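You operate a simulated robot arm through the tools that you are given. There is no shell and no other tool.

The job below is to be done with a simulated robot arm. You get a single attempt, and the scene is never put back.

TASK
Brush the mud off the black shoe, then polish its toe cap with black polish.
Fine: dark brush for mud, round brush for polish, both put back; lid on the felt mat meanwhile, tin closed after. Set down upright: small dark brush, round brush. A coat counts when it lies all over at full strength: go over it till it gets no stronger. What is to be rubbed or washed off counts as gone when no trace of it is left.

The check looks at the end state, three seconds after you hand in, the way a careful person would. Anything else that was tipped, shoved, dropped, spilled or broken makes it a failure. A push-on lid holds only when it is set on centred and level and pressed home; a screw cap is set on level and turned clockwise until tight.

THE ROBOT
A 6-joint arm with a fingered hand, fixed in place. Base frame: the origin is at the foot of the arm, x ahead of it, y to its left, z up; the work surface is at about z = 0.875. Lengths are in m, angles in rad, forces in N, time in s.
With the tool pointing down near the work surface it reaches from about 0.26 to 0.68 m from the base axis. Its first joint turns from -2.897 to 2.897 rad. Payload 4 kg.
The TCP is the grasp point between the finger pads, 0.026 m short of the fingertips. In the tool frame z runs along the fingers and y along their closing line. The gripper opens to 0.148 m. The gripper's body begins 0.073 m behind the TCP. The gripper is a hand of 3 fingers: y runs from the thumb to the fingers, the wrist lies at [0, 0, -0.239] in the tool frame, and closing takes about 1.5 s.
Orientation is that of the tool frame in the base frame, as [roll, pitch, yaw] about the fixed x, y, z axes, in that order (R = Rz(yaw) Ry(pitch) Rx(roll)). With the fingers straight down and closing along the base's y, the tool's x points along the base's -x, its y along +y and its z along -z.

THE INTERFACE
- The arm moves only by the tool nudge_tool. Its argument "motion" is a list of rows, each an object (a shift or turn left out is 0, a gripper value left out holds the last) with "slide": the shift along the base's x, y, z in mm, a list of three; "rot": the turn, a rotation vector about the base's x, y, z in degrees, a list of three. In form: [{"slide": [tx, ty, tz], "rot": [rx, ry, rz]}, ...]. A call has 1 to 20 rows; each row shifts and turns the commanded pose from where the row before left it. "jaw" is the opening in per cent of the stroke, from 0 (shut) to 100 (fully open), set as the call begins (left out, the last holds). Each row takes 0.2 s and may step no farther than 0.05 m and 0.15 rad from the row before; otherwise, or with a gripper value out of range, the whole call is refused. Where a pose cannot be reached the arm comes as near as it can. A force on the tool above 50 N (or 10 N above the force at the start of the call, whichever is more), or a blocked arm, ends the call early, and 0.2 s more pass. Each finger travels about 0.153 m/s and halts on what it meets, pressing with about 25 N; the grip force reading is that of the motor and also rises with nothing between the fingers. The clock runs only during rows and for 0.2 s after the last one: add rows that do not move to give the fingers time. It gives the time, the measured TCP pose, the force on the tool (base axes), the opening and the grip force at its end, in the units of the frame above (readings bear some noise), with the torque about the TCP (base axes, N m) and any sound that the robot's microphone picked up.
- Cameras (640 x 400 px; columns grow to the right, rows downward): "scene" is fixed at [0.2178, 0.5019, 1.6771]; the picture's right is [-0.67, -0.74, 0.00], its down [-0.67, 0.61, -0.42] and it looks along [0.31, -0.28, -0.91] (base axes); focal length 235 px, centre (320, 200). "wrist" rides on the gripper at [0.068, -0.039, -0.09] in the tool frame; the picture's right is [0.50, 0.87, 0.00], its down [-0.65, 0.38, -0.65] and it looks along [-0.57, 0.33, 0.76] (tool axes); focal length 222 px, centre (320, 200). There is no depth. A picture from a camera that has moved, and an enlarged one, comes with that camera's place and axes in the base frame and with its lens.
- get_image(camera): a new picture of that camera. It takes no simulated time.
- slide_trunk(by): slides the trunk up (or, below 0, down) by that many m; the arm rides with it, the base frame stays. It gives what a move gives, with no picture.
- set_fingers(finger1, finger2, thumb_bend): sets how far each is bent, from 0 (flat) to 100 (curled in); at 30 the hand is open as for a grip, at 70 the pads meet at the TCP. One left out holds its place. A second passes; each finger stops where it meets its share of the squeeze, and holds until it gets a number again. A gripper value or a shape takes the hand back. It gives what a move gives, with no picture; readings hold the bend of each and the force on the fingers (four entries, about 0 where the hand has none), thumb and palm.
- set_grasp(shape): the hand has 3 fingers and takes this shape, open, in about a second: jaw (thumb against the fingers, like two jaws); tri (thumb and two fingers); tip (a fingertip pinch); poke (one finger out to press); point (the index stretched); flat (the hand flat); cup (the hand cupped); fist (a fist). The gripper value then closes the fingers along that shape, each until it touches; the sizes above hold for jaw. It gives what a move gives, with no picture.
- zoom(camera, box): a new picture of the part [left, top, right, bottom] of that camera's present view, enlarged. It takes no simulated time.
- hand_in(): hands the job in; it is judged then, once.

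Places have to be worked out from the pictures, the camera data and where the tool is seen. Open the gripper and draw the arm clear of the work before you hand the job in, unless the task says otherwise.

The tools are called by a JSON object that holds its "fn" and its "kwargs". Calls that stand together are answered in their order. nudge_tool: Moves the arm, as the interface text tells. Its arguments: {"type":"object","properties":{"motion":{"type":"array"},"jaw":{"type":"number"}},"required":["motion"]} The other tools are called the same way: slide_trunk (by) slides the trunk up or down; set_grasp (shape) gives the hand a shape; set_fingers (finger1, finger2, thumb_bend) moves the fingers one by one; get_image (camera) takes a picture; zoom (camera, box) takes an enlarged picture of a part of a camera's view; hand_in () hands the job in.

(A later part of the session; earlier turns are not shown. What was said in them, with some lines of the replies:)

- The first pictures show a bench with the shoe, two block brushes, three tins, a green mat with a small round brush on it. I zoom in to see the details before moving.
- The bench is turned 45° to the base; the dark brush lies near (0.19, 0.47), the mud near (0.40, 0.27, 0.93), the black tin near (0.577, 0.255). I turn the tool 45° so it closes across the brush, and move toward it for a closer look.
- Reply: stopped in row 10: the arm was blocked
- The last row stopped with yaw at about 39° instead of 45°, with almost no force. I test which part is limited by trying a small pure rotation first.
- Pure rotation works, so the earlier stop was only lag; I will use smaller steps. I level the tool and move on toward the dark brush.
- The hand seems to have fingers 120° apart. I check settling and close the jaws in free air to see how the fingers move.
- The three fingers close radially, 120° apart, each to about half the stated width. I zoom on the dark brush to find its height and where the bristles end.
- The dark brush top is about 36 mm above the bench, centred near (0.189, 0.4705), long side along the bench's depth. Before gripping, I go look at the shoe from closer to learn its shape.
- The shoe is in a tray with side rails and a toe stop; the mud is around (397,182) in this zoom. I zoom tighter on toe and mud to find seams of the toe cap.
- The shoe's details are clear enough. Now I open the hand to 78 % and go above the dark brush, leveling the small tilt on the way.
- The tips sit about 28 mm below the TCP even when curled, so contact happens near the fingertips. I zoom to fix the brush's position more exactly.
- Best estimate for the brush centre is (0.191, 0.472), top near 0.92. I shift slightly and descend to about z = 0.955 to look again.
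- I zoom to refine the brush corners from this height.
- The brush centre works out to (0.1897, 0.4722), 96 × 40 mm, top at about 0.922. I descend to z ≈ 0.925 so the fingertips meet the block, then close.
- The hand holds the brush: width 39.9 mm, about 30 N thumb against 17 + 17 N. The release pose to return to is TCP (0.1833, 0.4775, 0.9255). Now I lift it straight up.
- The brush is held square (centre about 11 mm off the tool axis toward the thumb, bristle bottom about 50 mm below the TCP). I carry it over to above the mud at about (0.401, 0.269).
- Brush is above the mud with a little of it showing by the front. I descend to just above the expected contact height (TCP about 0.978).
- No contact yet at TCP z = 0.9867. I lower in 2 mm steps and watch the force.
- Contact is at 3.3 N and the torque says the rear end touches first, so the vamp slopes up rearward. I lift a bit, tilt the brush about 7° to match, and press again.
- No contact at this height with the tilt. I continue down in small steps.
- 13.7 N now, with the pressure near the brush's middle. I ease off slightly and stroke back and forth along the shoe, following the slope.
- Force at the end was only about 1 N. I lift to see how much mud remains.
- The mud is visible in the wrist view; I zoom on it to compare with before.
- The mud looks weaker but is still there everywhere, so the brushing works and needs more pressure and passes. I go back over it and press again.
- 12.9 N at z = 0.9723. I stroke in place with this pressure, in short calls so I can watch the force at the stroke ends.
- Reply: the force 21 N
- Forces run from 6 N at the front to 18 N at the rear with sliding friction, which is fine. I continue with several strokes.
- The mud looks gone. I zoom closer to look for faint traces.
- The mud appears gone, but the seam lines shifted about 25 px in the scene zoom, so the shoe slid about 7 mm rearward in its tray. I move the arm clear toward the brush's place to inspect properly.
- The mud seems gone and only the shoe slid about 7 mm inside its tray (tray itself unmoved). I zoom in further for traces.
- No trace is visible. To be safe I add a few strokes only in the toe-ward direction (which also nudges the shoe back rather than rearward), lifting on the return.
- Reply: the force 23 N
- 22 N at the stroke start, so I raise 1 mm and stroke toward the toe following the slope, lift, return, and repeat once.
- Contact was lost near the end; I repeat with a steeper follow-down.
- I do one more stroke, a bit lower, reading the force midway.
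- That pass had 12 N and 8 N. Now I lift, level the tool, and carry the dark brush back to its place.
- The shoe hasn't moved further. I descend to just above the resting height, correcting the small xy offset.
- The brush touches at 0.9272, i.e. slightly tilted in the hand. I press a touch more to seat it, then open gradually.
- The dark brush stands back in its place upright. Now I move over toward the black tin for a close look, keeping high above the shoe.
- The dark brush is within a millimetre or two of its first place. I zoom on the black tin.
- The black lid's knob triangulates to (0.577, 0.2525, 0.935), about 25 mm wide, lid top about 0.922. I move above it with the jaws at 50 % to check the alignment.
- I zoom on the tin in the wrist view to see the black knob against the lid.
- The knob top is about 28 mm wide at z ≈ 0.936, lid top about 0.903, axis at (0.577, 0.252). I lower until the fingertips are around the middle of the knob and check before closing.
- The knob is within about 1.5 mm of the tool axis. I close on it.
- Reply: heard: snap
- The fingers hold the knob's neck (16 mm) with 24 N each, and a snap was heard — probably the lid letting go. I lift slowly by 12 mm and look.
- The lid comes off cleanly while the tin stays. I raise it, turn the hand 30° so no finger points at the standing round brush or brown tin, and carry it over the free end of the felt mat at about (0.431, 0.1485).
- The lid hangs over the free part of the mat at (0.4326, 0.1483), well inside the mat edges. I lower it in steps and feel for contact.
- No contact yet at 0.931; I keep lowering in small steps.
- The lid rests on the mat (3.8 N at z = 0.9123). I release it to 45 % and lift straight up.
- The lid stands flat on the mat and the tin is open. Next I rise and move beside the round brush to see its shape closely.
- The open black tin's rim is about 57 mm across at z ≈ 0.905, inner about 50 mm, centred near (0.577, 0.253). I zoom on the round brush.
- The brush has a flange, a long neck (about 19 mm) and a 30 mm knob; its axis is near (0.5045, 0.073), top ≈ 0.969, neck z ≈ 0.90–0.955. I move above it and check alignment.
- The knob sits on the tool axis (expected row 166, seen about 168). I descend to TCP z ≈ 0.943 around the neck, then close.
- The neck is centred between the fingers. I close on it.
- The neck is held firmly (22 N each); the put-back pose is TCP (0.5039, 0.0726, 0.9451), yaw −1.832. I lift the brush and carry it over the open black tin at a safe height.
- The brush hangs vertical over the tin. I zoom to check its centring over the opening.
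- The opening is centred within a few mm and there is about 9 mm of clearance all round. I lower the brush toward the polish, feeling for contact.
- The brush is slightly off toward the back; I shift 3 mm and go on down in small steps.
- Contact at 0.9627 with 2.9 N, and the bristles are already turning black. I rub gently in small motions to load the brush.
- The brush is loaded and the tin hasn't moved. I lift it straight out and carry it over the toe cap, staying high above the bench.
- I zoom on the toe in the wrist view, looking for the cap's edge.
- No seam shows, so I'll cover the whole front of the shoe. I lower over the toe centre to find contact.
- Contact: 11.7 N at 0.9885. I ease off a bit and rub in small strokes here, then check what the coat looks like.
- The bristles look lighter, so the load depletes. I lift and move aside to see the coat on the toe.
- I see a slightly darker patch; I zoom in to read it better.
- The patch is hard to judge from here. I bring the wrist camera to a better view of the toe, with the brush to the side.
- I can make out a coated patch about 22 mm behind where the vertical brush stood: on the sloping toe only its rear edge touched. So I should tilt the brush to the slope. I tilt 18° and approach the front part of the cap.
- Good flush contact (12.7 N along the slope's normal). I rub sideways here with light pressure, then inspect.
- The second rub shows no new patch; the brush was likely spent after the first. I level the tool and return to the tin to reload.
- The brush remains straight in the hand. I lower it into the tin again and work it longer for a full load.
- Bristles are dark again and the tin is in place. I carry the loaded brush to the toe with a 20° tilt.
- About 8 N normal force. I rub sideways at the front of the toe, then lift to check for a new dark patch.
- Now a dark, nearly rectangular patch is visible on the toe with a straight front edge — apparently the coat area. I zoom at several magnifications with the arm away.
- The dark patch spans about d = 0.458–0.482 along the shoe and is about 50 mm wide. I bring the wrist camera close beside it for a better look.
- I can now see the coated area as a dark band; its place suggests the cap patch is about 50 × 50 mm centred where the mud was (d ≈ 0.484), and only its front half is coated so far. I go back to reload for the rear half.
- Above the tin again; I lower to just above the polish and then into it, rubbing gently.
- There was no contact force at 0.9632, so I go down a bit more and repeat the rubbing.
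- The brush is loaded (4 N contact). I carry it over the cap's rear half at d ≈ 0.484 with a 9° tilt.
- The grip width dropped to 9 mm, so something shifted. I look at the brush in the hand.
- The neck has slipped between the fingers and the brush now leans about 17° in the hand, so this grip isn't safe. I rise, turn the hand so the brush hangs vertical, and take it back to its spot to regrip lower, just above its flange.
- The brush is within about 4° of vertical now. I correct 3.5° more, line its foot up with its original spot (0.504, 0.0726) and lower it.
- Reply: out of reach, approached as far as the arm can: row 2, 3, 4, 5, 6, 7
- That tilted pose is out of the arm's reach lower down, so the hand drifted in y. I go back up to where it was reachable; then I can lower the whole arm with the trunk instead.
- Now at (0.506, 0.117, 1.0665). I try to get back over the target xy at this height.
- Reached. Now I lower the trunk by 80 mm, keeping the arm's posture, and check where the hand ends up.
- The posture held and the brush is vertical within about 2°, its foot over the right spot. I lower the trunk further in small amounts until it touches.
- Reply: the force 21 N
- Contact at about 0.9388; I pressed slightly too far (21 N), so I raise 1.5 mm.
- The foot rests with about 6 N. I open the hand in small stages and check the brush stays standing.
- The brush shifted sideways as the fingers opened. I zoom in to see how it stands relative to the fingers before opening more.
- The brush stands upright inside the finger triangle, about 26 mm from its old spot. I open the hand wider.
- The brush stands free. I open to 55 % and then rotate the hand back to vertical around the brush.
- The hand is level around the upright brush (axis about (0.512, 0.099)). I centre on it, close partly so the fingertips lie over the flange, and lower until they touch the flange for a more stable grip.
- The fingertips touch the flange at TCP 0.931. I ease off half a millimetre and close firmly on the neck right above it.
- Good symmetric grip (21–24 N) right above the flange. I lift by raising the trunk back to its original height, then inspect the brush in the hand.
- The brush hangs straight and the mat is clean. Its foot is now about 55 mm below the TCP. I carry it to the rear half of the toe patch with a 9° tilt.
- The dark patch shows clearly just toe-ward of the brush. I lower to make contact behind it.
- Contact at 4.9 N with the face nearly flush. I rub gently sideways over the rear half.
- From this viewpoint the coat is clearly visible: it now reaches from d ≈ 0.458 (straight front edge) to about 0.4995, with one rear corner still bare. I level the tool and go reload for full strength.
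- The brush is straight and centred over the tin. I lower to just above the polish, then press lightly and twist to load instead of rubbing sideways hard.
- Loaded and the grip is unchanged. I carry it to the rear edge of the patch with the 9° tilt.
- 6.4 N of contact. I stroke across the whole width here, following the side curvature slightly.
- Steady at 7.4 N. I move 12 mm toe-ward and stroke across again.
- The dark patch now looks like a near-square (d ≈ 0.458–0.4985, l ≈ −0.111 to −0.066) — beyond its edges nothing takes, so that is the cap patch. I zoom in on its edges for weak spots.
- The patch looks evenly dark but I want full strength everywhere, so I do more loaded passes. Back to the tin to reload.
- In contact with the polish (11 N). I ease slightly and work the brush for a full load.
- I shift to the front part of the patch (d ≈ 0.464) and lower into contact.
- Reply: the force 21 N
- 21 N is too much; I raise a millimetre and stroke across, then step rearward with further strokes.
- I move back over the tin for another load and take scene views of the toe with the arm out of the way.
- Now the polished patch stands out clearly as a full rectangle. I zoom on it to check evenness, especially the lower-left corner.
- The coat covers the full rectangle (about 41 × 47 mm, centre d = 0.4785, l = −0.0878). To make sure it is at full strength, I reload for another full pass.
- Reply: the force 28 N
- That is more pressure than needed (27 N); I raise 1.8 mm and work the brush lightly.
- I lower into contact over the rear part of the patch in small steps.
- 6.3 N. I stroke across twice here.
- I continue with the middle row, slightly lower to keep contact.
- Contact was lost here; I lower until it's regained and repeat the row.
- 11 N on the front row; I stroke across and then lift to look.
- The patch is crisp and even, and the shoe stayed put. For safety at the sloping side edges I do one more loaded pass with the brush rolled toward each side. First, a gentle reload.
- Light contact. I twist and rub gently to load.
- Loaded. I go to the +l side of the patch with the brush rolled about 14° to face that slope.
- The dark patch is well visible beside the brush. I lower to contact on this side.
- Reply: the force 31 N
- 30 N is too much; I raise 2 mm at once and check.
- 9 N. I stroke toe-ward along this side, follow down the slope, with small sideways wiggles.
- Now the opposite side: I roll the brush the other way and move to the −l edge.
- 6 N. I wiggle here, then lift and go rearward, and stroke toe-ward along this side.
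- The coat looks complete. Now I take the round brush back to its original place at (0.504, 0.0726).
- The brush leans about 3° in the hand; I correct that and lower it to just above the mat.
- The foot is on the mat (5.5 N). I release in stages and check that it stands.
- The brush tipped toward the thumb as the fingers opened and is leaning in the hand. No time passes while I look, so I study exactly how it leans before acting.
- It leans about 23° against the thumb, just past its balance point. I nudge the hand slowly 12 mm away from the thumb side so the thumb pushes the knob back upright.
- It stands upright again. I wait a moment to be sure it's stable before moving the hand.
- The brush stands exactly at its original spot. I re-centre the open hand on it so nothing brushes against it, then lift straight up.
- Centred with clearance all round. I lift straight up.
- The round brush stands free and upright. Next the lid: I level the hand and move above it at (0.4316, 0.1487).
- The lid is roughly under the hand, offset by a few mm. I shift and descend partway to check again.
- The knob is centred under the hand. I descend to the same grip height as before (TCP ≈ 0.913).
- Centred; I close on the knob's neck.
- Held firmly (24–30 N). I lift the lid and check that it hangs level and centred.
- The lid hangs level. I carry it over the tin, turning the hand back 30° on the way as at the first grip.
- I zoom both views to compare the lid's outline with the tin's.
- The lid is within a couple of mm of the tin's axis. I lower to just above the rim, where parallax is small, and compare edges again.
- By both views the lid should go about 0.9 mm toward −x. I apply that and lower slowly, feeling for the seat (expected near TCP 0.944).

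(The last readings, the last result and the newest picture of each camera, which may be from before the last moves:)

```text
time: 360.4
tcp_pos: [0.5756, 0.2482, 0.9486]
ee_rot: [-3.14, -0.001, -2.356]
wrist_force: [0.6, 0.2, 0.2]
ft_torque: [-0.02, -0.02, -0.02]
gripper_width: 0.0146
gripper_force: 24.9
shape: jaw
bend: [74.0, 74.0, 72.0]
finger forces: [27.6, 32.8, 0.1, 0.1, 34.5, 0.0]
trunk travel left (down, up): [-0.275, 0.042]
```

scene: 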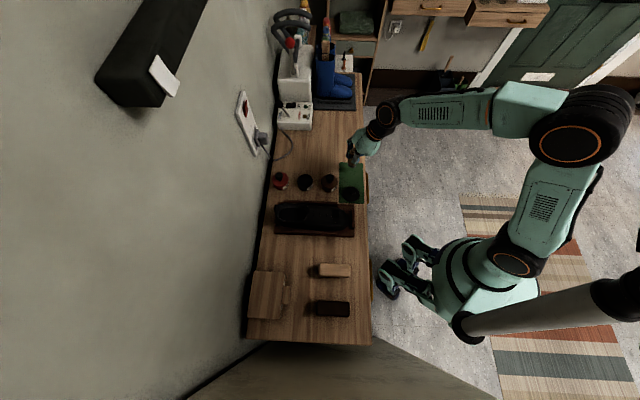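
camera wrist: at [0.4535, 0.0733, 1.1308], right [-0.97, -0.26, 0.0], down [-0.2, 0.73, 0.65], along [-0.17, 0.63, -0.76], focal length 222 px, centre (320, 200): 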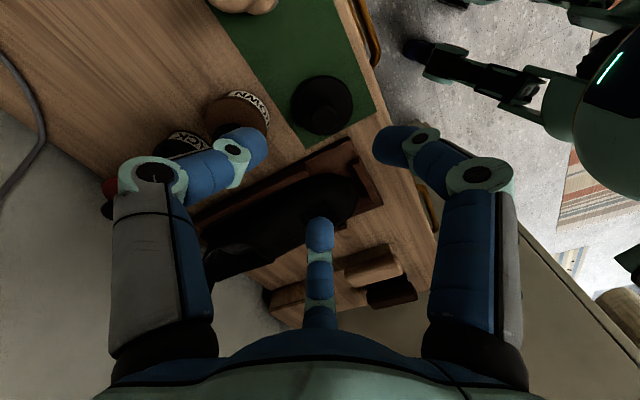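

{"fn": "nudge_tool", "kwargs": {"motion": [{"slide": [0, 0, -1.2]}, {"slide": [0, 0, -1.0]}, {}]}}

{"fn": "zoom", "kwargs": {"camera": "scene", "box": [290, 165, 314, 195]}}

{"fn": "zoom", "kwargs": {"camera": "wrist", "box": [260, 90, 380, 190]}}

```text
time: 361.2
tcp_pos: [0.5771, 0.2475, 0.9488]
ee_rot: [3.141, -0.001, -2.355]
wrist_force: [0.6, 0.2, -0.4]
ft_torque: [-0.04, -0.01, 0.01]
gripper_width: 0.0142
gripper_force: 24.7
shape: jaw
bend: [74.0, 74.0, 72.0]
finger forces: [27.6, 32.8, 0.0, 0.1, 34.6, 0.0]
trunk travel left (down, up): [-0.275, 0.042]
```

```text
13.33 times, centred on (302, 180) of scene
camera zoom: at [0.2178, 0.5019, 1.6771], right [-0.67, -0.74, 0.0], down [-0.67, 0.61, -0.42], along [0.31, -0.28, -0.91], focal length 3130 px, centre (560, 467)
```

zoom: 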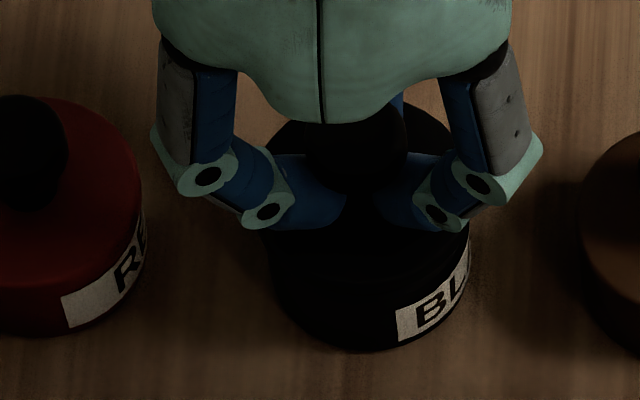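

```text
4.00 times, centred on (320, 140) of wrist
camera zoom: at [0.5568, 0.1729, 1.0382], right [-0.97, 0.26, 0.0], down [0.19, 0.73, 0.65], along [0.17, 0.63, -0.76], focal length 888 px, centre (320, 440)
```

zoom: 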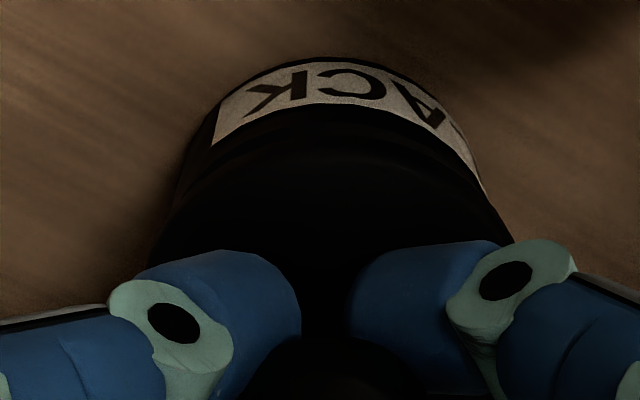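

Aligned within about half a millimetre. I continue down in 1 mm steps.

{"fn": "nudge_tool", "kwargs": {"motion": [{"slide": [0, 0, -1]}, {"slide": [0, 0, -1]}, {}]}}

```text
time: 362.0
tcp_pos: [0.5764, 0.2481, 0.9452]
ee_rot: [3.14, -0.001, -2.354]
wrist_force: [0.0, 0.7, 0.6]
ft_torque: [0.02, 0.02, -0.03]
gripper_width: 0.0143
gripper_force: 25.1
shape: jaw
bend: [74.0, 74.0, 72.0]
finger forces: [27.6, 32.7, 0.0, 0.0, 34.6, 0.0]
trunk travel left (down, up): [-0.275, 0.042]
```

{"fn": "nudge_tool", "kwargs": {"motion": [{"slide": [0, 0, -0.8]}, {"slide": [0, 0, -0.8]}, {}]}}

```text
time: 362.8
tcp_pos: [0.5772, 0.2476, 0.9437]
ee_rot: [-3.141, -0.001, -2.354]
wrist_force: [0.4, 0.0, 0.0]
ft_torque: [0.02, 0.0, -0.04]
gripper_width: 0.0147
gripper_force: 24.8
shape: jaw
bend: [74.0, 74.0, 72.0]
finger forces: [27.6, 32.8, 0.1, 0.0, 34.6, 0.0]
trunk travel left (down, up): [-0.275, 0.042]
```

{"fn": "nudge_tool", "kwargs": {"motion": [{"slide": [0, 0, -0.7]}, {"slide": [0, 0, -0.7]}, {}]}}

```text
time: 363.6
tcp_pos: [0.5781, 0.2479, 0.9414]
ee_rot: [3.141, 0.001, -2.356]
wrist_force: [0.1, 0.0, -0.8]
ft_torque: [0.0, 0.02, -0.01]
gripper_width: 0.0144
gripper_force: 25.0
shape: jaw
bend: [74.0, 74.0, 72.0]
finger forces: [27.7, 32.9, 0.0, 0.1, 34.6, 0.0]
trunk travel left (down, up): [-0.275, 0.042]
```

{"fn": "nudge_tool", "kwargs": {"motion": [{"slide": [0, 0, -0.7]}, {"slide": [0, 0, -0.7]}, {}]}}

{"fn": "zoom", "kwargs": {"camera": "scene", "box": [290, 165, 314, 195]}}

{"fn": "zoom", "kwargs": {"camera": "wrist", "box": [260, 90, 380, 190]}}

```text
time: 364.4
tcp_pos: [0.5772, 0.2484, 0.9421]
ee_rot: [3.141, -0.001, -2.353]
wrist_force: [-0.3, 0.1, 0.1]
ft_torque: [0.01, 0.02, 0.0]
gripper_width: 0.0147
gripper_force: 25.1
shape: jaw
bend: [74.0, 74.0, 72.0]
finger forces: [27.6, 32.9, 0.0, 0.1, 34.6, 0.0]
trunk travel left (down, up): [-0.275, 0.042]
```

```text
13.33 times, centred on (302, 180) of scene
camera zoom: at [0.2178, 0.5019, 1.6771], right [-0.67, -0.74, 0.0], down [-0.67, 0.61, -0.42], along [0.31, -0.28, -0.91], focal length 3130 px, centre (560, 467)
```

zoom: 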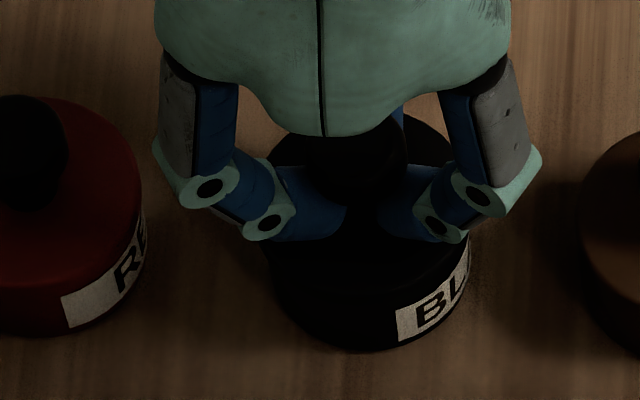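

```text
4.00 times, centred on (320, 140) of wrist
camera zoom: at [0.5571, 0.173, 1.0318], right [-0.97, 0.26, 0.0], down [0.19, 0.73, 0.65], along [0.17, 0.63, -0.76], focal length 888 px, centre (320, 440)
```

zoom: 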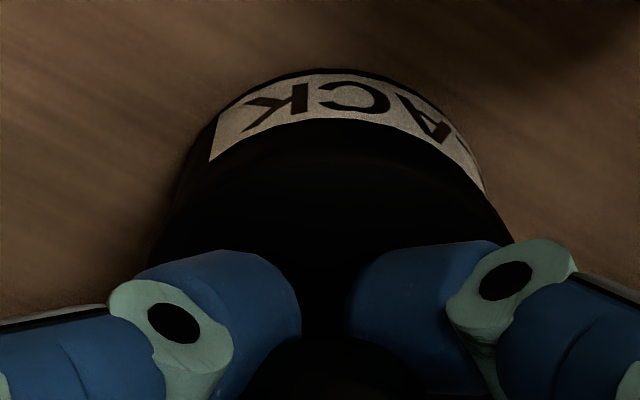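

No contact yet; probably the first grip itself popped the lid upward (that snap), so the true seat is a bit lower. I continue lowering carefully.

{"fn": "nudge_tool", "kwargs": {"motion": [{"slide": [0, 0, -0.8]}, {"slide": [0, 0, -0.8]}, {}]}}

```text
time: 365.2
tcp_pos: [0.5769, 0.2488, 0.9383]
ee_rot: [3.141, 0.001, -2.354]
wrist_force: [-0.5, 1.6, -0.2]
ft_torque: [0.0, 0.05, 0.01]
gripper_width: 0.0146
gripper_force: 25.5
shape: jaw
bend: [74.0, 74.0, 72.0]
finger forces: [27.7, 32.9, 0.0, 0.1, 34.7, 0.1]
trunk travel left (down, up): [-0.275, 0.042]
```

{"fn": "nudge_tool", "kwargs": {"motion": [{"slide": [0, 0, -0.8]}, {"slide": [0, 0, -0.7]}, {}]}}

{"fn": "zoom", "kwargs": {"camera": "wrist", "box": [260, 90, 380, 190]}}

```text
time: 366.0
tcp_pos: [0.5767, 0.2486, 0.9391]
ee_rot: [-3.141, 0.002, -2.353]
wrist_force: [1.2, -0.2, 3.8]
ft_torque: [-0.09, -0.14, -0.04]
gripper_width: 0.0149
gripper_force: 25.2
shape: jaw
bend: [74.0, 74.0, 72.0]
finger forces: [28.9, 34.7, 0.0, 0.0, 38.6, 0.0]
trunk travel left (down, up): [-0.275, 0.042]
```

```text
4.00 times, centred on (320, 140) of wrist
camera zoom: at [0.5564, 0.1731, 1.0291], right [-0.97, 0.26, 0.0], down [0.19, 0.73, 0.65], along [0.17, 0.63, -0.76], focal length 888 px, centre (320, 440)
```

zoom: 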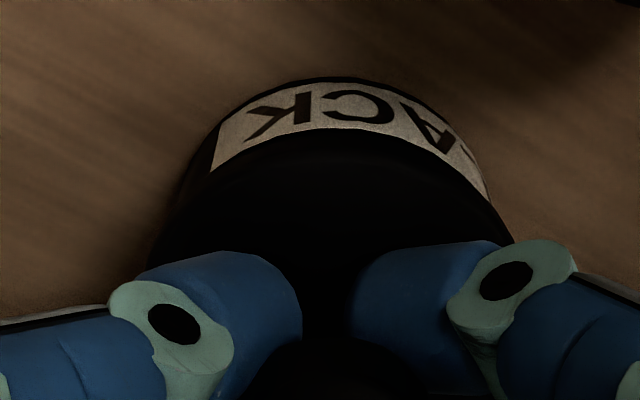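

First touch: 3.8 N, and the torque says the lid touches the rim at its −l side. I check the scene view before deciding on a shift.

{"fn": "zoom", "kwargs": {"camera": "scene", "box": [290, 165, 314, 195]}}

{"fn": "zoom", "kwargs": {"camera": "scene", "box": [265, 155, 345, 205]}}

```text
13.33 times, centred on (302, 180) of scene
camera zoom: at [0.2178, 0.5019, 1.6771], right [-0.67, -0.74, 0.0], down [-0.67, 0.61, -0.42], along [0.31, -0.28, -0.91], focal length 3130 px, centre (560, 467)
```

zoom: 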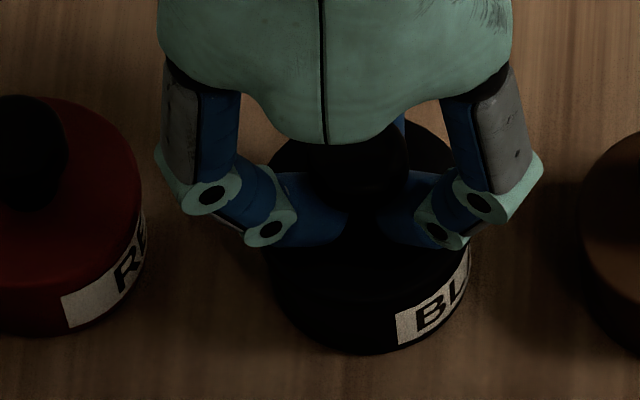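

```text
8.00 times, centred on (305, 180) of scene
camera zoom: at [0.2178, 0.5019, 1.6771], right [-0.67, -0.74, 0.0], down [-0.67, 0.61, -0.42], along [0.31, -0.28, -0.91], focal length 1878 px, centre (440, 360)
```

zoom: 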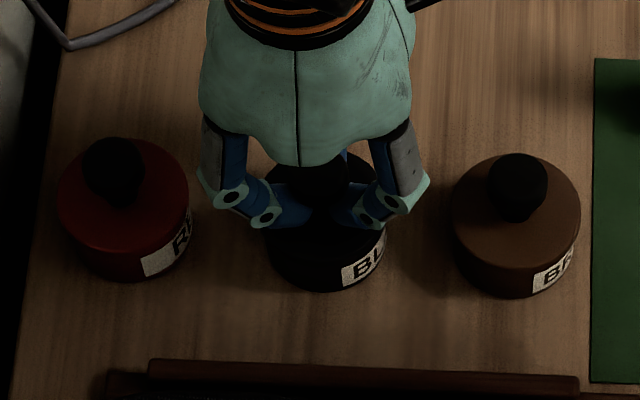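

The positions agree within about half a millimetre, so the touch is likely the seat itself with a slight tilt. I shift half a millimetre toward the expected centre and press down gradually, listening for a snap.

{"fn": "nudge_tool", "kwargs": {"motion": [{"slide": [-0.1, -0.5, 0]}, {"slide": [0, 0, -0.6]}, {"slide": [0, 0, -0.6]}, {}]}}

```text
time: 367.0
tcp_pos: [0.5762, 0.2478, 0.9389]
ee_rot: [-3.14, 0.004, -2.354]
wrist_force: [3.3, 2.0, 16.1]
ft_torque: [0.01, -0.22, 0.05]
gripper_width: 0.0151
gripper_force: 25.2
shape: jaw
bend: [74.0, 74.0, 72.0]
finger forces: [31.2, 38.3, 0.0, 0.0, 45.4, 0.1]
trunk travel left (down, up): [-0.275, 0.042]
```

16 N now and the pressure is nearly centred: the lid sits on the rim all round. I press further down in small steps to push it home.

{"fn": "nudge_tool", "kwargs": {"motion": [{"slide": [0, 0, -0.7]}, {"slide": [0, 0, -0.7]}, {}]}}

```text
time: 367.8
tcp_pos: [0.5763, 0.2481, 0.9373]
ee_rot: [-3.141, 0.005, -2.355]
wrist_force: [7.0, 3.5, 35.7]
ft_torque: [0.06, -0.29, 0.05]
gripper_width: 0.0164
gripper_force: 24.9
shape: jaw
bend: [75.0, 75.0, 72.0]
finger forces: [34.2, 44.6, 0.0, 0.0, 60.2, 0.0]
trunk travel left (down, up): [-0.275, 0.042]
```

36 N with a sideways component, so I relieve the lateral load by shifting slightly with it, then press again.

{"fn": "nudge_tool", "kwargs": {"motion": [{"slide": [0.3, 0.15, 0.8]}, {"slide": [0.4, 0.2, 0]}, {}]}}

```text
time: 368.6
tcp_pos: [0.5751, 0.2479, 0.9366]
ee_rot: [-3.139, 0.003, -2.355]
wrist_force: [5.4, 3.3, 32.8]
ft_torque: [0.06, -0.29, 0.05]
gripper_width: 0.0164
gripper_force: 24.8
shape: jaw
bend: [75.0, 75.0, 72.0]
finger forces: [33.8, 44.5, 0.0, 0.0, 58.3, 0.0]
trunk travel left (down, up): [-0.275, 0.042]
```

{"fn": "zoom", "kwargs": {"camera": "wrist", "box": [220, 90, 420, 270]}}

{"fn": "zoom", "kwargs": {"camera": "scene", "box": [265, 155, 345, 205]}}

```text
2.22 times, centred on (320, 180) of wrist
camera zoom: at [0.5555, 0.1724, 1.0281], right [-0.97, 0.26, 0.0], down [0.19, 0.73, 0.66], along [0.17, 0.63, -0.76], focal length 494 px, centre (320, 244)
```

zoom: 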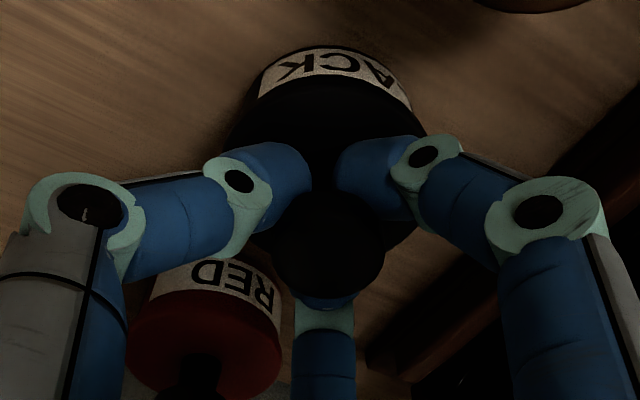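

```text
8.00 times, centred on (305, 180) of scene
camera zoom: at [0.2178, 0.5019, 1.6771], right [-0.67, -0.74, 0.0], down [-0.67, 0.61, -0.42], along [0.31, -0.28, -0.91], focal length 1878 px, centre (440, 360)
```

zoom: 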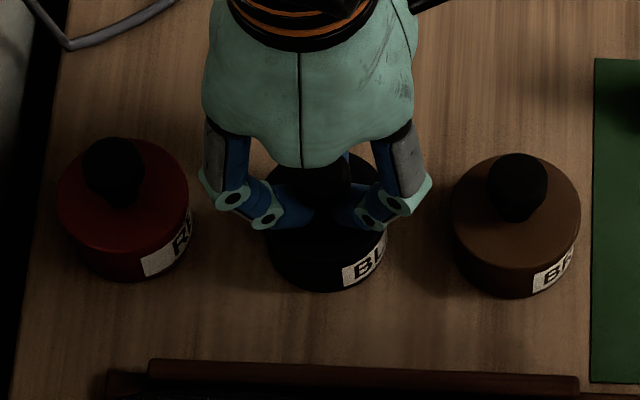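

The lid's outline and label match the originally closed tin. I press down a bit more to be sure it's home.

{"fn": "nudge_tool", "kwargs": {"motion": [{"slide": [0, 0, -0.6]}, {"slide": [0, 0, -0.5]}, {}]}}

```text
time: 369.4
tcp_pos: [0.5764, 0.2478, 0.937]
ee_rot: [-3.14, 0.006, -2.354]
wrist_force: [5.4, 4.1, 37.5]
ft_torque: [0.11, -0.27, 0.07]
gripper_width: 0.0166
gripper_force: 24.4
shape: jaw
bend: [75.0, 75.0, 72.0]
finger forces: [35.4, 44.7, 0.0, 0.0, 59.3, 0.0]
trunk travel left (down, up): [-0.275, 0.042]
```

No snap yet. I ease the force to near zero, open the hand, and look at the lid; then I can press from above on the knob with closed fingers.

{"fn": "nudge_tool", "kwargs": {"motion": [{"slide": [0, 0, 0.8]}, {"slide": [0, 0, 0.7]}, {"slide": [0, 0, 0.5]}, {}]}}

```text
time: 370.4
tcp_pos: [0.5764, 0.2484, 0.9384]
ee_rot: [3.141, 0.001, -2.354]
wrist_force: [5.2, 4.4, 25.7]
ft_torque: [0.14, -0.26, 0.04]
gripper_width: 0.0163
gripper_force: 25.4
shape: jaw
bend: [75.0, 75.0, 72.0]
finger forces: [33.0, 43.4, 0.1, 0.0, 54.2, 0.0]
trunk travel left (down, up): [-0.275, 0.042]
```

{"fn": "nudge_tool", "kwargs": {"motion": [{"slide": [0.3, 0.3, 0.6]}, {"slide": [0.3, 0.3, 0.5]}, {}]}}

```text
time: 371.2
tcp_pos: [0.5764, 0.2481, 0.9378]
ee_rot: [3.141, -0.002, -2.354]
wrist_force: [-1.1, 2.4, 13.9]
ft_torque: [0.14, -0.1, 0.0]
gripper_width: 0.0161
gripper_force: 24.5
shape: jaw
bend: [75.0, 75.0, 72.0]
finger forces: [32.8, 41.4, 0.0, 0.1, 47.5, 0.0]
trunk travel left (down, up): [-0.275, 0.042]
```

{"fn": "nudge_tool", "kwargs": {"motion": [{"slide": [0, 0.2, 0.5]}, {"slide": [0, 0, 0.4]}, {}]}}

```text
time: 372.0
tcp_pos: [0.5776, 0.2494, 0.9374]
ee_rot: [3.14, 0.0, -2.355]
wrist_force: [-0.4, 0.3, 1.5]
ft_torque: [-0.01, -0.01, 0.0]
gripper_width: 0.0162
gripper_force: 25.1
shape: jaw
bend: [74.0, 75.0, 72.0]
finger forces: [30.5, 36.8, 0.0, 0.0, 47.0, 0.1]
trunk travel left (down, up): [-0.275, 0.042]
```

Force is nearly zero in all directions. I open in stages.

{"fn": "nudge_tool", "kwargs": {"motion": [{}, {}], "jaw": 18}}

{"fn": "nudge_tool", "kwargs": {"motion": [{}, {}, {}], "jaw": 46}}

{"fn": "zoom", "kwargs": {"camera": "wrist", "box": [220, 70, 420, 250]}}

{"fn": "zoom", "kwargs": {"camera": "scene", "box": [265, 155, 345, 205]}}

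```text
time: 372.6
tcp_pos: [0.5774, 0.2481, 0.9407]
ee_rot: [3.141, 0.001, -2.353]
wrist_force: [-0.2, 0.0, 4.6]
ft_torque: [-0.04, 0.02, -0.01]
gripper_width: 0.0267
gripper_force: 0.1
shape: jaw
bend: [75.0, 75.0, 70.0]
finger forces: [1.5, 1.1, 0.0, 0.1, 1.9, 0.0]
trunk travel left (down, up): [-0.275, 0.042]
```

```text
time: 373.4
tcp_pos: [0.5775, 0.2485, 0.9395]
ee_rot: [-3.14, 0.002, -2.355]
wrist_force: [0.4, -0.9, -0.2]
ft_torque: [0.01, 0.0, -0.03]
gripper_width: 0.0675
gripper_force: 0.1
shape: jaw
bend: [38.0, 38.0, 70.0]
finger forces: [0.1, 0.0, 0.1, 0.0, 0.0, 0.0]
trunk travel left (down, up): [-0.275, 0.042]
heard: snap
```

```text
2.22 times, centred on (320, 160) of wrist
camera zoom: at [0.5576, 0.1736, 1.0293], right [-0.97, 0.26, 0.0], down [0.19, 0.73, 0.65], along [0.17, 0.63, -0.76], focal length 494 px, centre (320, 289)
```

zoom: 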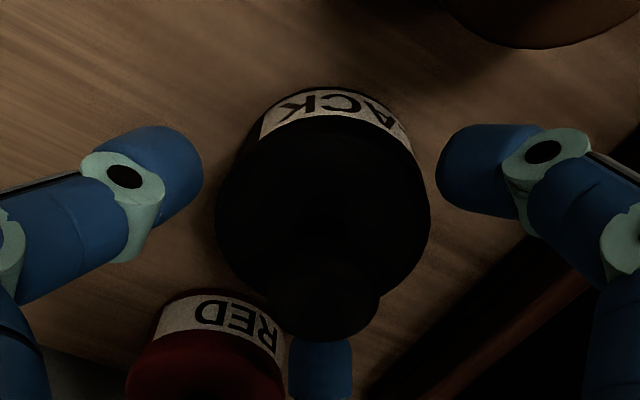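

```text
8.00 times, centred on (305, 180) of scene
camera zoom: at [0.2178, 0.5019, 1.6771], right [-0.67, -0.74, 0.0], down [-0.67, 0.61, -0.42], along [0.31, -0.28, -0.91], focal length 1878 px, centre (440, 360)
```

zoom: 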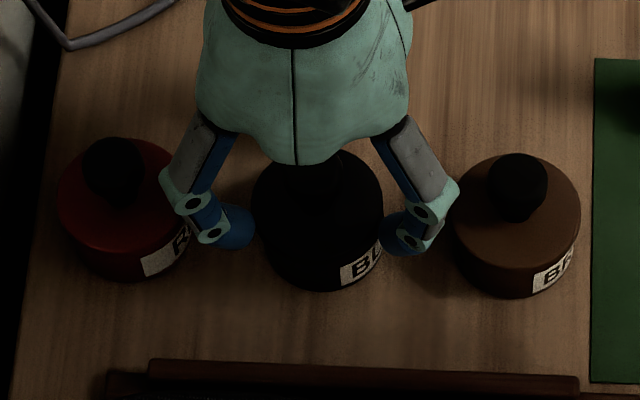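

A snap was heard as the lid was let go, and its outline looks concentric. I lift the hand clear and compare it with the other closed tins.

{"fn": "nudge_tool", "kwargs": {"motion": [{"slide": [0, 0, 8]}, {"slide": [0, 0, 15]}, {"slide": [0, 0, 20]}, {"slide": [0, 0, 20]}, {"slide": [0, 0, 20]}, {"slide": [0, 0, 20]}, {}]}}

{"fn": "zoom", "kwargs": {"camera": "wrist", "box": [260, 40, 380, 160]}}

{"fn": "zoom", "kwargs": {"camera": "scene", "box": [265, 155, 345, 205]}}

```text
time: 375.0
tcp_pos: [0.5769, 0.2502, 1.043]
ee_rot: [3.141, -0.001, -2.355]
wrist_force: [-0.1, 0.6, -1.1]
ft_torque: [-0.01, -0.02, 0.01]
gripper_width: 0.0679
gripper_force: 0.1
shape: jaw
bend: [38.0, 38.0, 70.0]
finger forces: [0.0, 0.1, 0.0, 0.0, 0.0, 0.0]
trunk travel left (down, up): [-0.275, 0.042]
```

```text
3.33 times, centred on (320, 100) of wrist
camera zoom: at [0.5571, 0.174, 1.1324], right [-0.97, 0.26, 0.0], down [0.19, 0.73, 0.65], along [0.17, 0.63, -0.76], focal length 740 px, centre (320, 533)
```

zoom: 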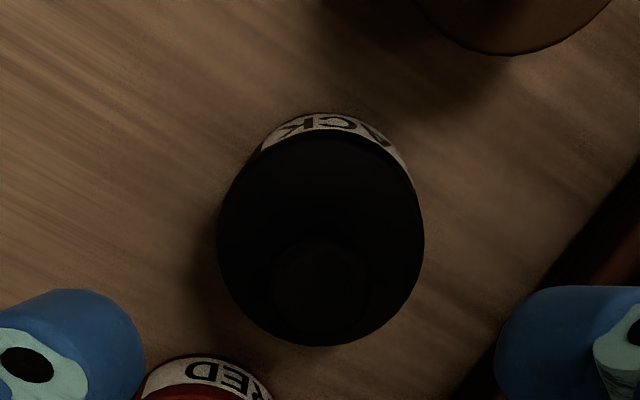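

```text
8.00 times, centred on (305, 180) of scene
camera zoom: at [0.2178, 0.5019, 1.6771], right [-0.67, -0.74, 0.0], down [-0.67, 0.61, -0.42], along [0.31, -0.28, -0.91], focal length 1878 px, centre (440, 360)
```

zoom: 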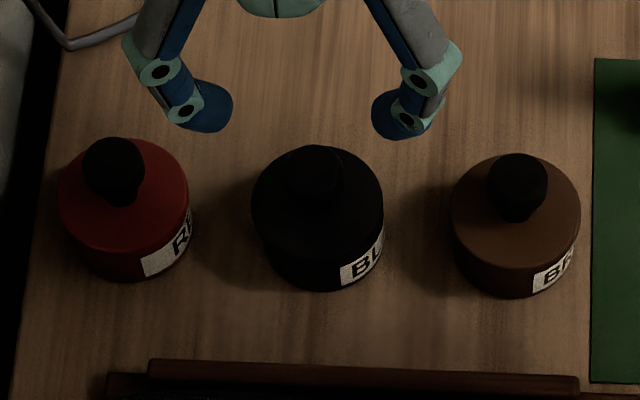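

The black tin's height and outline now match its closed neighbours. To be sure it is pressed home, I close the fingers and press straight down on the knob's top.

{"fn": "nudge_tool", "kwargs": {"motion": [{}, {}, {}, {}, {}, {}], "jaw": 0}}

{"fn": "nudge_tool", "kwargs": {"motion": [{"slide": [0, 0, -15]}, {"slide": [0, 0, -15]}, {"slide": [0, 0, -15]}, {"slide": [0, 0, -8]}, {}, {}]}}

{"fn": "get_image", "kwargs": {"camera": "wrist"}}

{"fn": "zoom", "kwargs": {"camera": "scene", "box": [285, 150, 325, 190]}}

```text
time: 376.4
tcp_pos: [0.577, 0.2499, 1.0419]
ee_rot: [-3.141, 0.0, -2.356]
wrist_force: [0.4, 0.2, -1.0]
ft_torque: [0.0, 0.01, 0.0]
gripper_width: 0.0002
gripper_force: 25.5
shape: jaw
bend: [70.0, 70.0, 70.0]
finger forces: [0.1, 0.1, 0.0, 0.1, 0.0, 0.0]
trunk travel left (down, up): [-0.275, 0.042]
```

```text
time: 377.8
tcp_pos: [0.5791, 0.2492, 0.9892]
ee_rot: [-3.14, -0.001, -2.354]
wrist_force: [-0.9, 0.6, -1.2]
ft_torque: [0.0, -0.02, 0.02]
gripper_width: 0.0001
gripper_force: 25.4
shape: jaw
bend: [70.0, 70.0, 70.0]
finger forces: [0.0, 0.1, 0.0, 0.0, 0.1, 0.0]
trunk travel left (down, up): [-0.275, 0.042]
```

```text
taken
camera wrist: at [0.5578, 0.1738, 1.0795], right [-0.97, 0.26, 0.0], down [0.19, 0.73, 0.65], along [0.17, 0.63, -0.76], focal length 222 px, centre (320, 200)
```

wrist: 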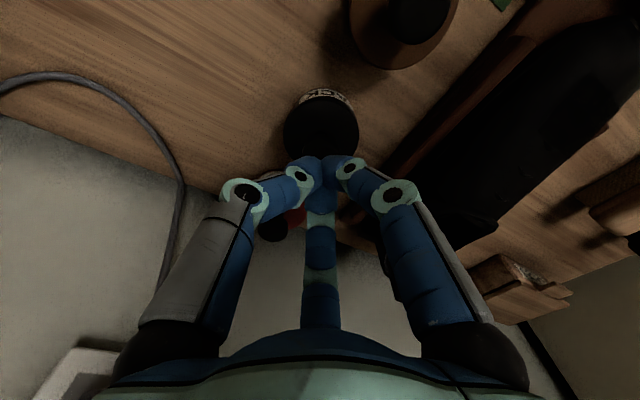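

```text
10.00 times, centred on (305, 170) of scene
camera zoom: at [0.2178, 0.5019, 1.6771], right [-0.67, -0.74, 0.0], down [-0.67, 0.61, -0.42], along [0.31, -0.28, -0.91], focal length 2348 px, centre (470, 500)
```

zoom: 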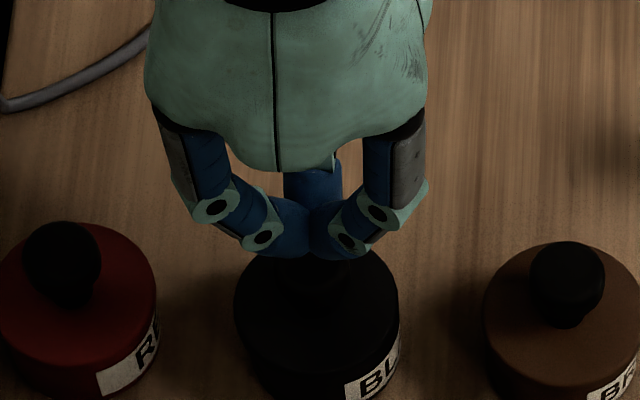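

The closed fingertips are right above the knob. I lower slowly to touch and then press.

{"fn": "nudge_tool", "kwargs": {"motion": [{"slide": [0, 0, -4]}, {"slide": [0, 0, -4]}, {"slide": [0, 0, -3]}, {}]}}

```text
time: 378.8
tcp_pos: [0.5778, 0.2483, 0.9784]
ee_rot: [3.14, -0.001, -2.355]
wrist_force: [-0.5, -0.2, 0.0]
ft_torque: [0.0, 0.02, -0.02]
gripper_width: 0.0
gripper_force: 25.3
shape: jaw
bend: [70.0, 70.0, 70.0]
finger forces: [0.1, 0.1, 0.0, 0.0, 0.1, 0.0]
trunk travel left (down, up): [-0.275, 0.042]
```

{"fn": "nudge_tool", "kwargs": {"motion": [{"slide": [0, 0, -2]}, {"slide": [0, 0, -2]}, {"slide": [0, 0, -1.5]}, {}]}}

```text
time: 379.8
tcp_pos: [0.5777, 0.2488, 0.973]
ee_rot: [3.141, 0.0, -2.353]
wrist_force: [0.0, 0.3, 1.6]
ft_torque: [0.02, 0.04, -0.03]
gripper_width: 0.0
gripper_force: 25.1
shape: jaw
bend: [70.0, 70.0, 70.0]
finger forces: [0.0, 0.0, 0.1, 0.2, 0.0, 0.0]
trunk travel left (down, up): [-0.275, 0.042]
```

{"fn": "nudge_tool", "kwargs": {"motion": [{"slide": [0, 0, -1.5]}, {"slide": [0, 0, -1.0]}, {}]}}

```text
time: 380.6
tcp_pos: [0.5778, 0.2486, 0.9718]
ee_rot: [-3.14, 0.004, -2.354]
wrist_force: [-0.1, 0.4, 15.3]
ft_torque: [0.04, 0.03, -0.01]
gripper_width: 0.0
gripper_force: 24.8
shape: jaw
bend: [70.0, 70.0, 70.0]
finger forces: [0.0, 0.0, 0.1, 0.0, 0.0, 0.1]
trunk travel left (down, up): [-0.275, 0.042]
```

15 N, well centred. I press on to about 40 N.

{"fn": "nudge_tool", "kwargs": {"motion": [{"slide": [0, 0, -0.8]}, {"slide": [0, 0, -0.7]}, {}]}}

```text
time: 381.4
tcp_pos: [0.5764, 0.2467, 0.9713]
ee_rot: [-3.14, 0.005, -2.352]
wrist_force: [1.4, 0.0, 34.5]
ft_torque: [0.01, -0.05, 0.04]
gripper_width: 0.0
gripper_force: 25.4
shape: jaw
bend: [70.0, 70.0, 70.0]
finger forces: [0.0, 0.0, 0.0, 0.0, 0.0, 0.1]
trunk travel left (down, up): [-0.275, 0.042]
```

34.5 N without any give or new sound: the lid is home. I lift off straight up.

{"fn": "nudge_tool", "kwargs": {"motion": [{"slide": [0, 0, 2]}, {"slide": [0, 0, 8]}, {"slide": [0, 0, 15]}, {"slide": [0, 0, 20]}, {"slide": [0, 0, 20]}, {"slide": [-5, -10, 10]}, {"slide": [-10, -15, 0]}, {"slide": [-10, -15, 0]}, {"slide": [-10, -15, 0]}, {"slide": [-10, -15, 0]}, {"slide": [-10, -15, 0]}, {}]}}

{"fn": "zoom", "kwargs": {"camera": "scene", "box": [265, 150, 345, 205]}}

{"fn": "zoom", "kwargs": {"camera": "scene", "box": [290, 165, 314, 195]}}

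{"fn": "get_image", "kwargs": {"camera": "wrist"}}

```text
time: 384.0
tcp_pos: [0.5215, 0.1636, 1.0443]
ee_rot: [-3.142, 0.0, -2.354]
wrist_force: [-0.1, -0.1, -0.2]
ft_torque: [-0.02, -0.01, 0.01]
gripper_width: 0.0
gripper_force: 24.7
shape: jaw
bend: [70.0, 70.0, 70.0]
finger forces: [0.0, 0.0, 0.0, 0.0, 0.1, 0.0]
trunk travel left (down, up): [-0.275, 0.042]
```

```text
7.27 times, centred on (305, 178) of scene
camera zoom: at [0.2178, 0.5019, 1.6771], right [-0.67, -0.74, 0.0], down [-0.67, 0.61, -0.42], along [0.31, -0.28, -0.91], focal length 1708 px, centre (429, 364)
```

zoom: 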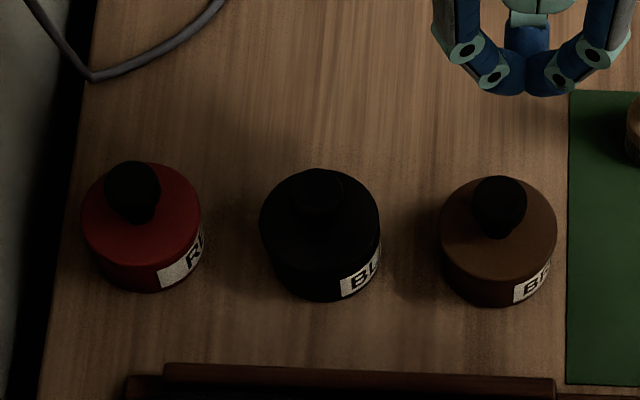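

```text
13.33 times, centred on (302, 180) of scene
camera zoom: at [0.2178, 0.5019, 1.6771], right [-0.67, -0.74, 0.0], down [-0.67, 0.61, -0.42], along [0.31, -0.28, -0.91], focal length 3130 px, centre (560, 467)
```

zoom: 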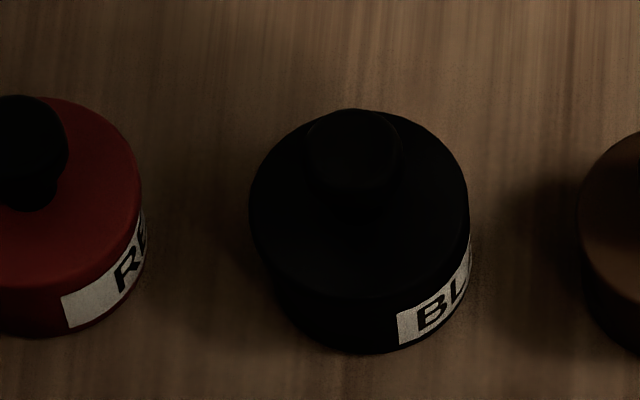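

```text
taken
camera wrist: at [0.5022, 0.0891, 1.1345], right [-0.97, 0.26, 0.0], down [0.19, 0.73, 0.65], along [0.17, 0.63, -0.76], focal length 222 px, centre (320, 200)
```

wrist: 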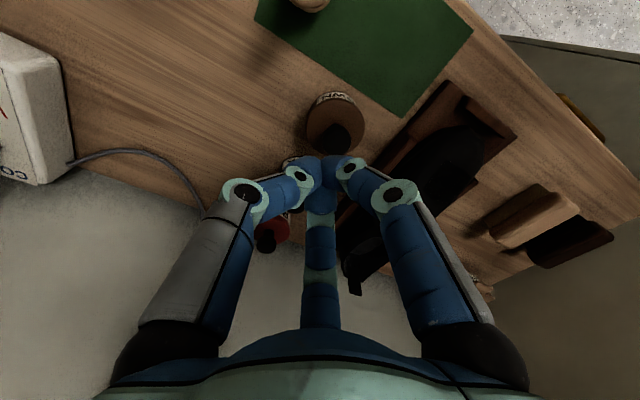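

The lid sits centred and level like its neighbours. Now I raise the arm clear, open the hand, and take final views of everything.

{"fn": "nudge_tool", "kwargs": {"motion": [{"slide": [0, 0, 20]}, {"slide": [0, 0, 25]}, {"slide": [-8, -5, 25]}, {"slide": [-12, -8, 25]}, {"slide": [-18, -10, 25]}, {"slide": [-20, -10, 25]}, {"slide": [-20, -10, 25]}, {"slide": [-20, -10, 20]}, {"slide": [-20, -10, 15]}, {}, {}]}}

{"fn": "nudge_tool", "kwargs": {"motion": [{}, {}, {}, {}, {}, {}], "jaw": 100}}

{"fn": "get_image", "kwargs": {"camera": "scene"}}

{"fn": "zoom", "kwargs": {"camera": "scene", "box": [260, 140, 400, 240]}}

{"fn": "zoom", "kwargs": {"camera": "scene", "box": [240, 240, 400, 340]}}

{"fn": "zoom", "kwargs": {"camera": "scene", "box": [310, 200, 355, 232]}}

```text
time: 386.4
tcp_pos: [0.4034, 0.1015, 1.2479]
ee_rot: [3.141, 0.0, -2.355]
wrist_force: [1.1, 0.4, -0.5]
ft_torque: [0.01, 0.0, -0.01]
gripper_width: 0.0002
gripper_force: 25.0
shape: jaw
bend: [70.0, 70.0, 70.0]
finger forces: [0.1, 0.1, 0.0, 0.1, 0.0, 0.0]
trunk travel left (down, up): [-0.275, 0.042]
```

```text
time: 387.8
tcp_pos: [0.4052, 0.1016, 1.2473]
ee_rot: [3.142, 0.0, -2.356]
wrist_force: [-0.2, 1.0, -1.0]
ft_torque: [-0.04, -0.02, -0.04]
gripper_width: 0.1481
gripper_force: 0.2
shape: jaw
bend: [30.0, 30.0, 30.0]
finger forces: [0.0, 0.0, 0.0, 0.0, 0.0, 0.1]
trunk travel left (down, up): [-0.275, 0.042]
```

```text
taken
```

scene: 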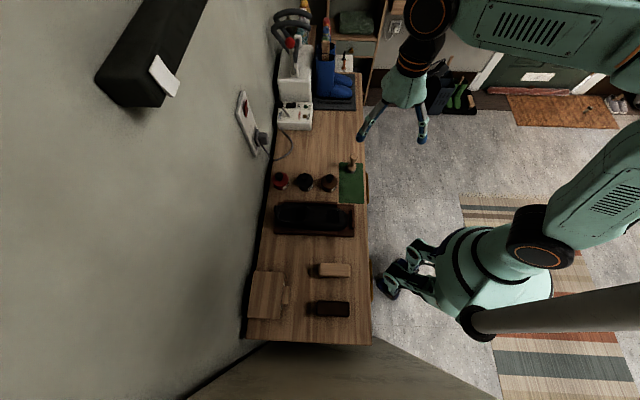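

```text
4.00 times, centred on (330, 190) of scene
camera zoom: at [0.2178, 0.5019, 1.6771], right [-0.67, -0.74, 0.0], down [-0.67, 0.61, -0.42], along [0.31, -0.28, -0.91], focal length 939 px, centre (280, 240)
```

zoom: 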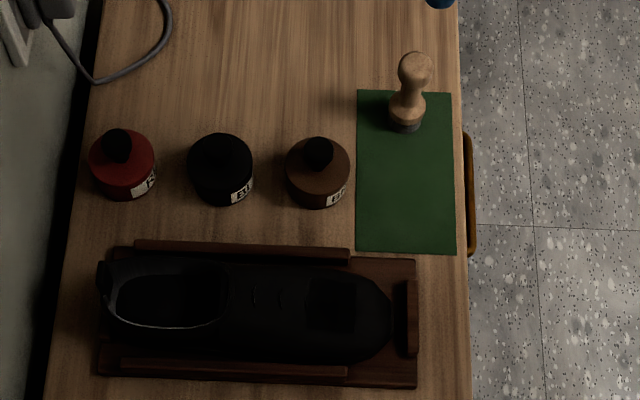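

```text
4.00 times, centred on (320, 290) of scene
camera zoom: at [0.2178, 0.5019, 1.6771], right [-0.67, -0.74, 0.0], down [-0.67, 0.61, -0.42], along [0.31, -0.28, -0.91], focal length 939 px, centre (320, -160)
```

zoom: 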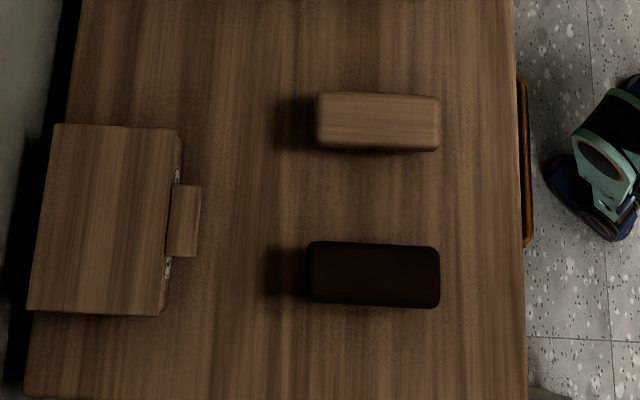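

```text
12.50 times, centred on (332, 216) of scene
camera zoom: at [0.2178, 0.5019, 1.6771], right [-0.67, -0.74, 0.0], down [-0.67, 0.61, -0.42], along [0.31, -0.28, -0.91], focal length 2935 px, centre (164, 0)
```

zoom: 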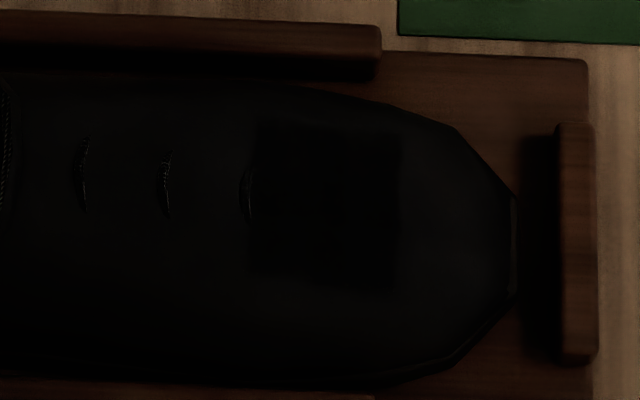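

Everything is in order: mud gone, toe-cap coat even and crisp, both brushes upright in their places, tin closed, mat clear, hand open and the arm well clear. I hand in.

{"fn": "hand_in", "kwargs": {}}

```text
The job is handed in.
```

The job is handed in. I couldn't see the result of the check, so this is what the last pictures showed.

- **Mud:** brushed off with the dark brush, and no trace was visible in close-ups afterwards.
- **Toe cap:** I gave the cap area several coats of black polish, reloading the round brush between them. The last two passes made no visible difference. Near-full and full strength look almost the same on black leather, so full strength is my judgement from the pictures.
- **Brushes:** both stand upright within a millimetre or two of where they started. The round brush slipped in the hand once and leaned over once while I was setting it down. Both times I stood it back up on the mat.
- **Tin:** the lid lay on the felt mat while I worked and is now back on. It snapped as I let it go, didn't give under about 35 N from above, and matches its closed neighbours in height.
- **Shoe position:** brushing slid the shoe about 7 mm toward the heel in its tray. I left it there because reaching behind the heel was beyond the arm. The tray itself did not move.

The gripper is open and the arm is clear of the work.
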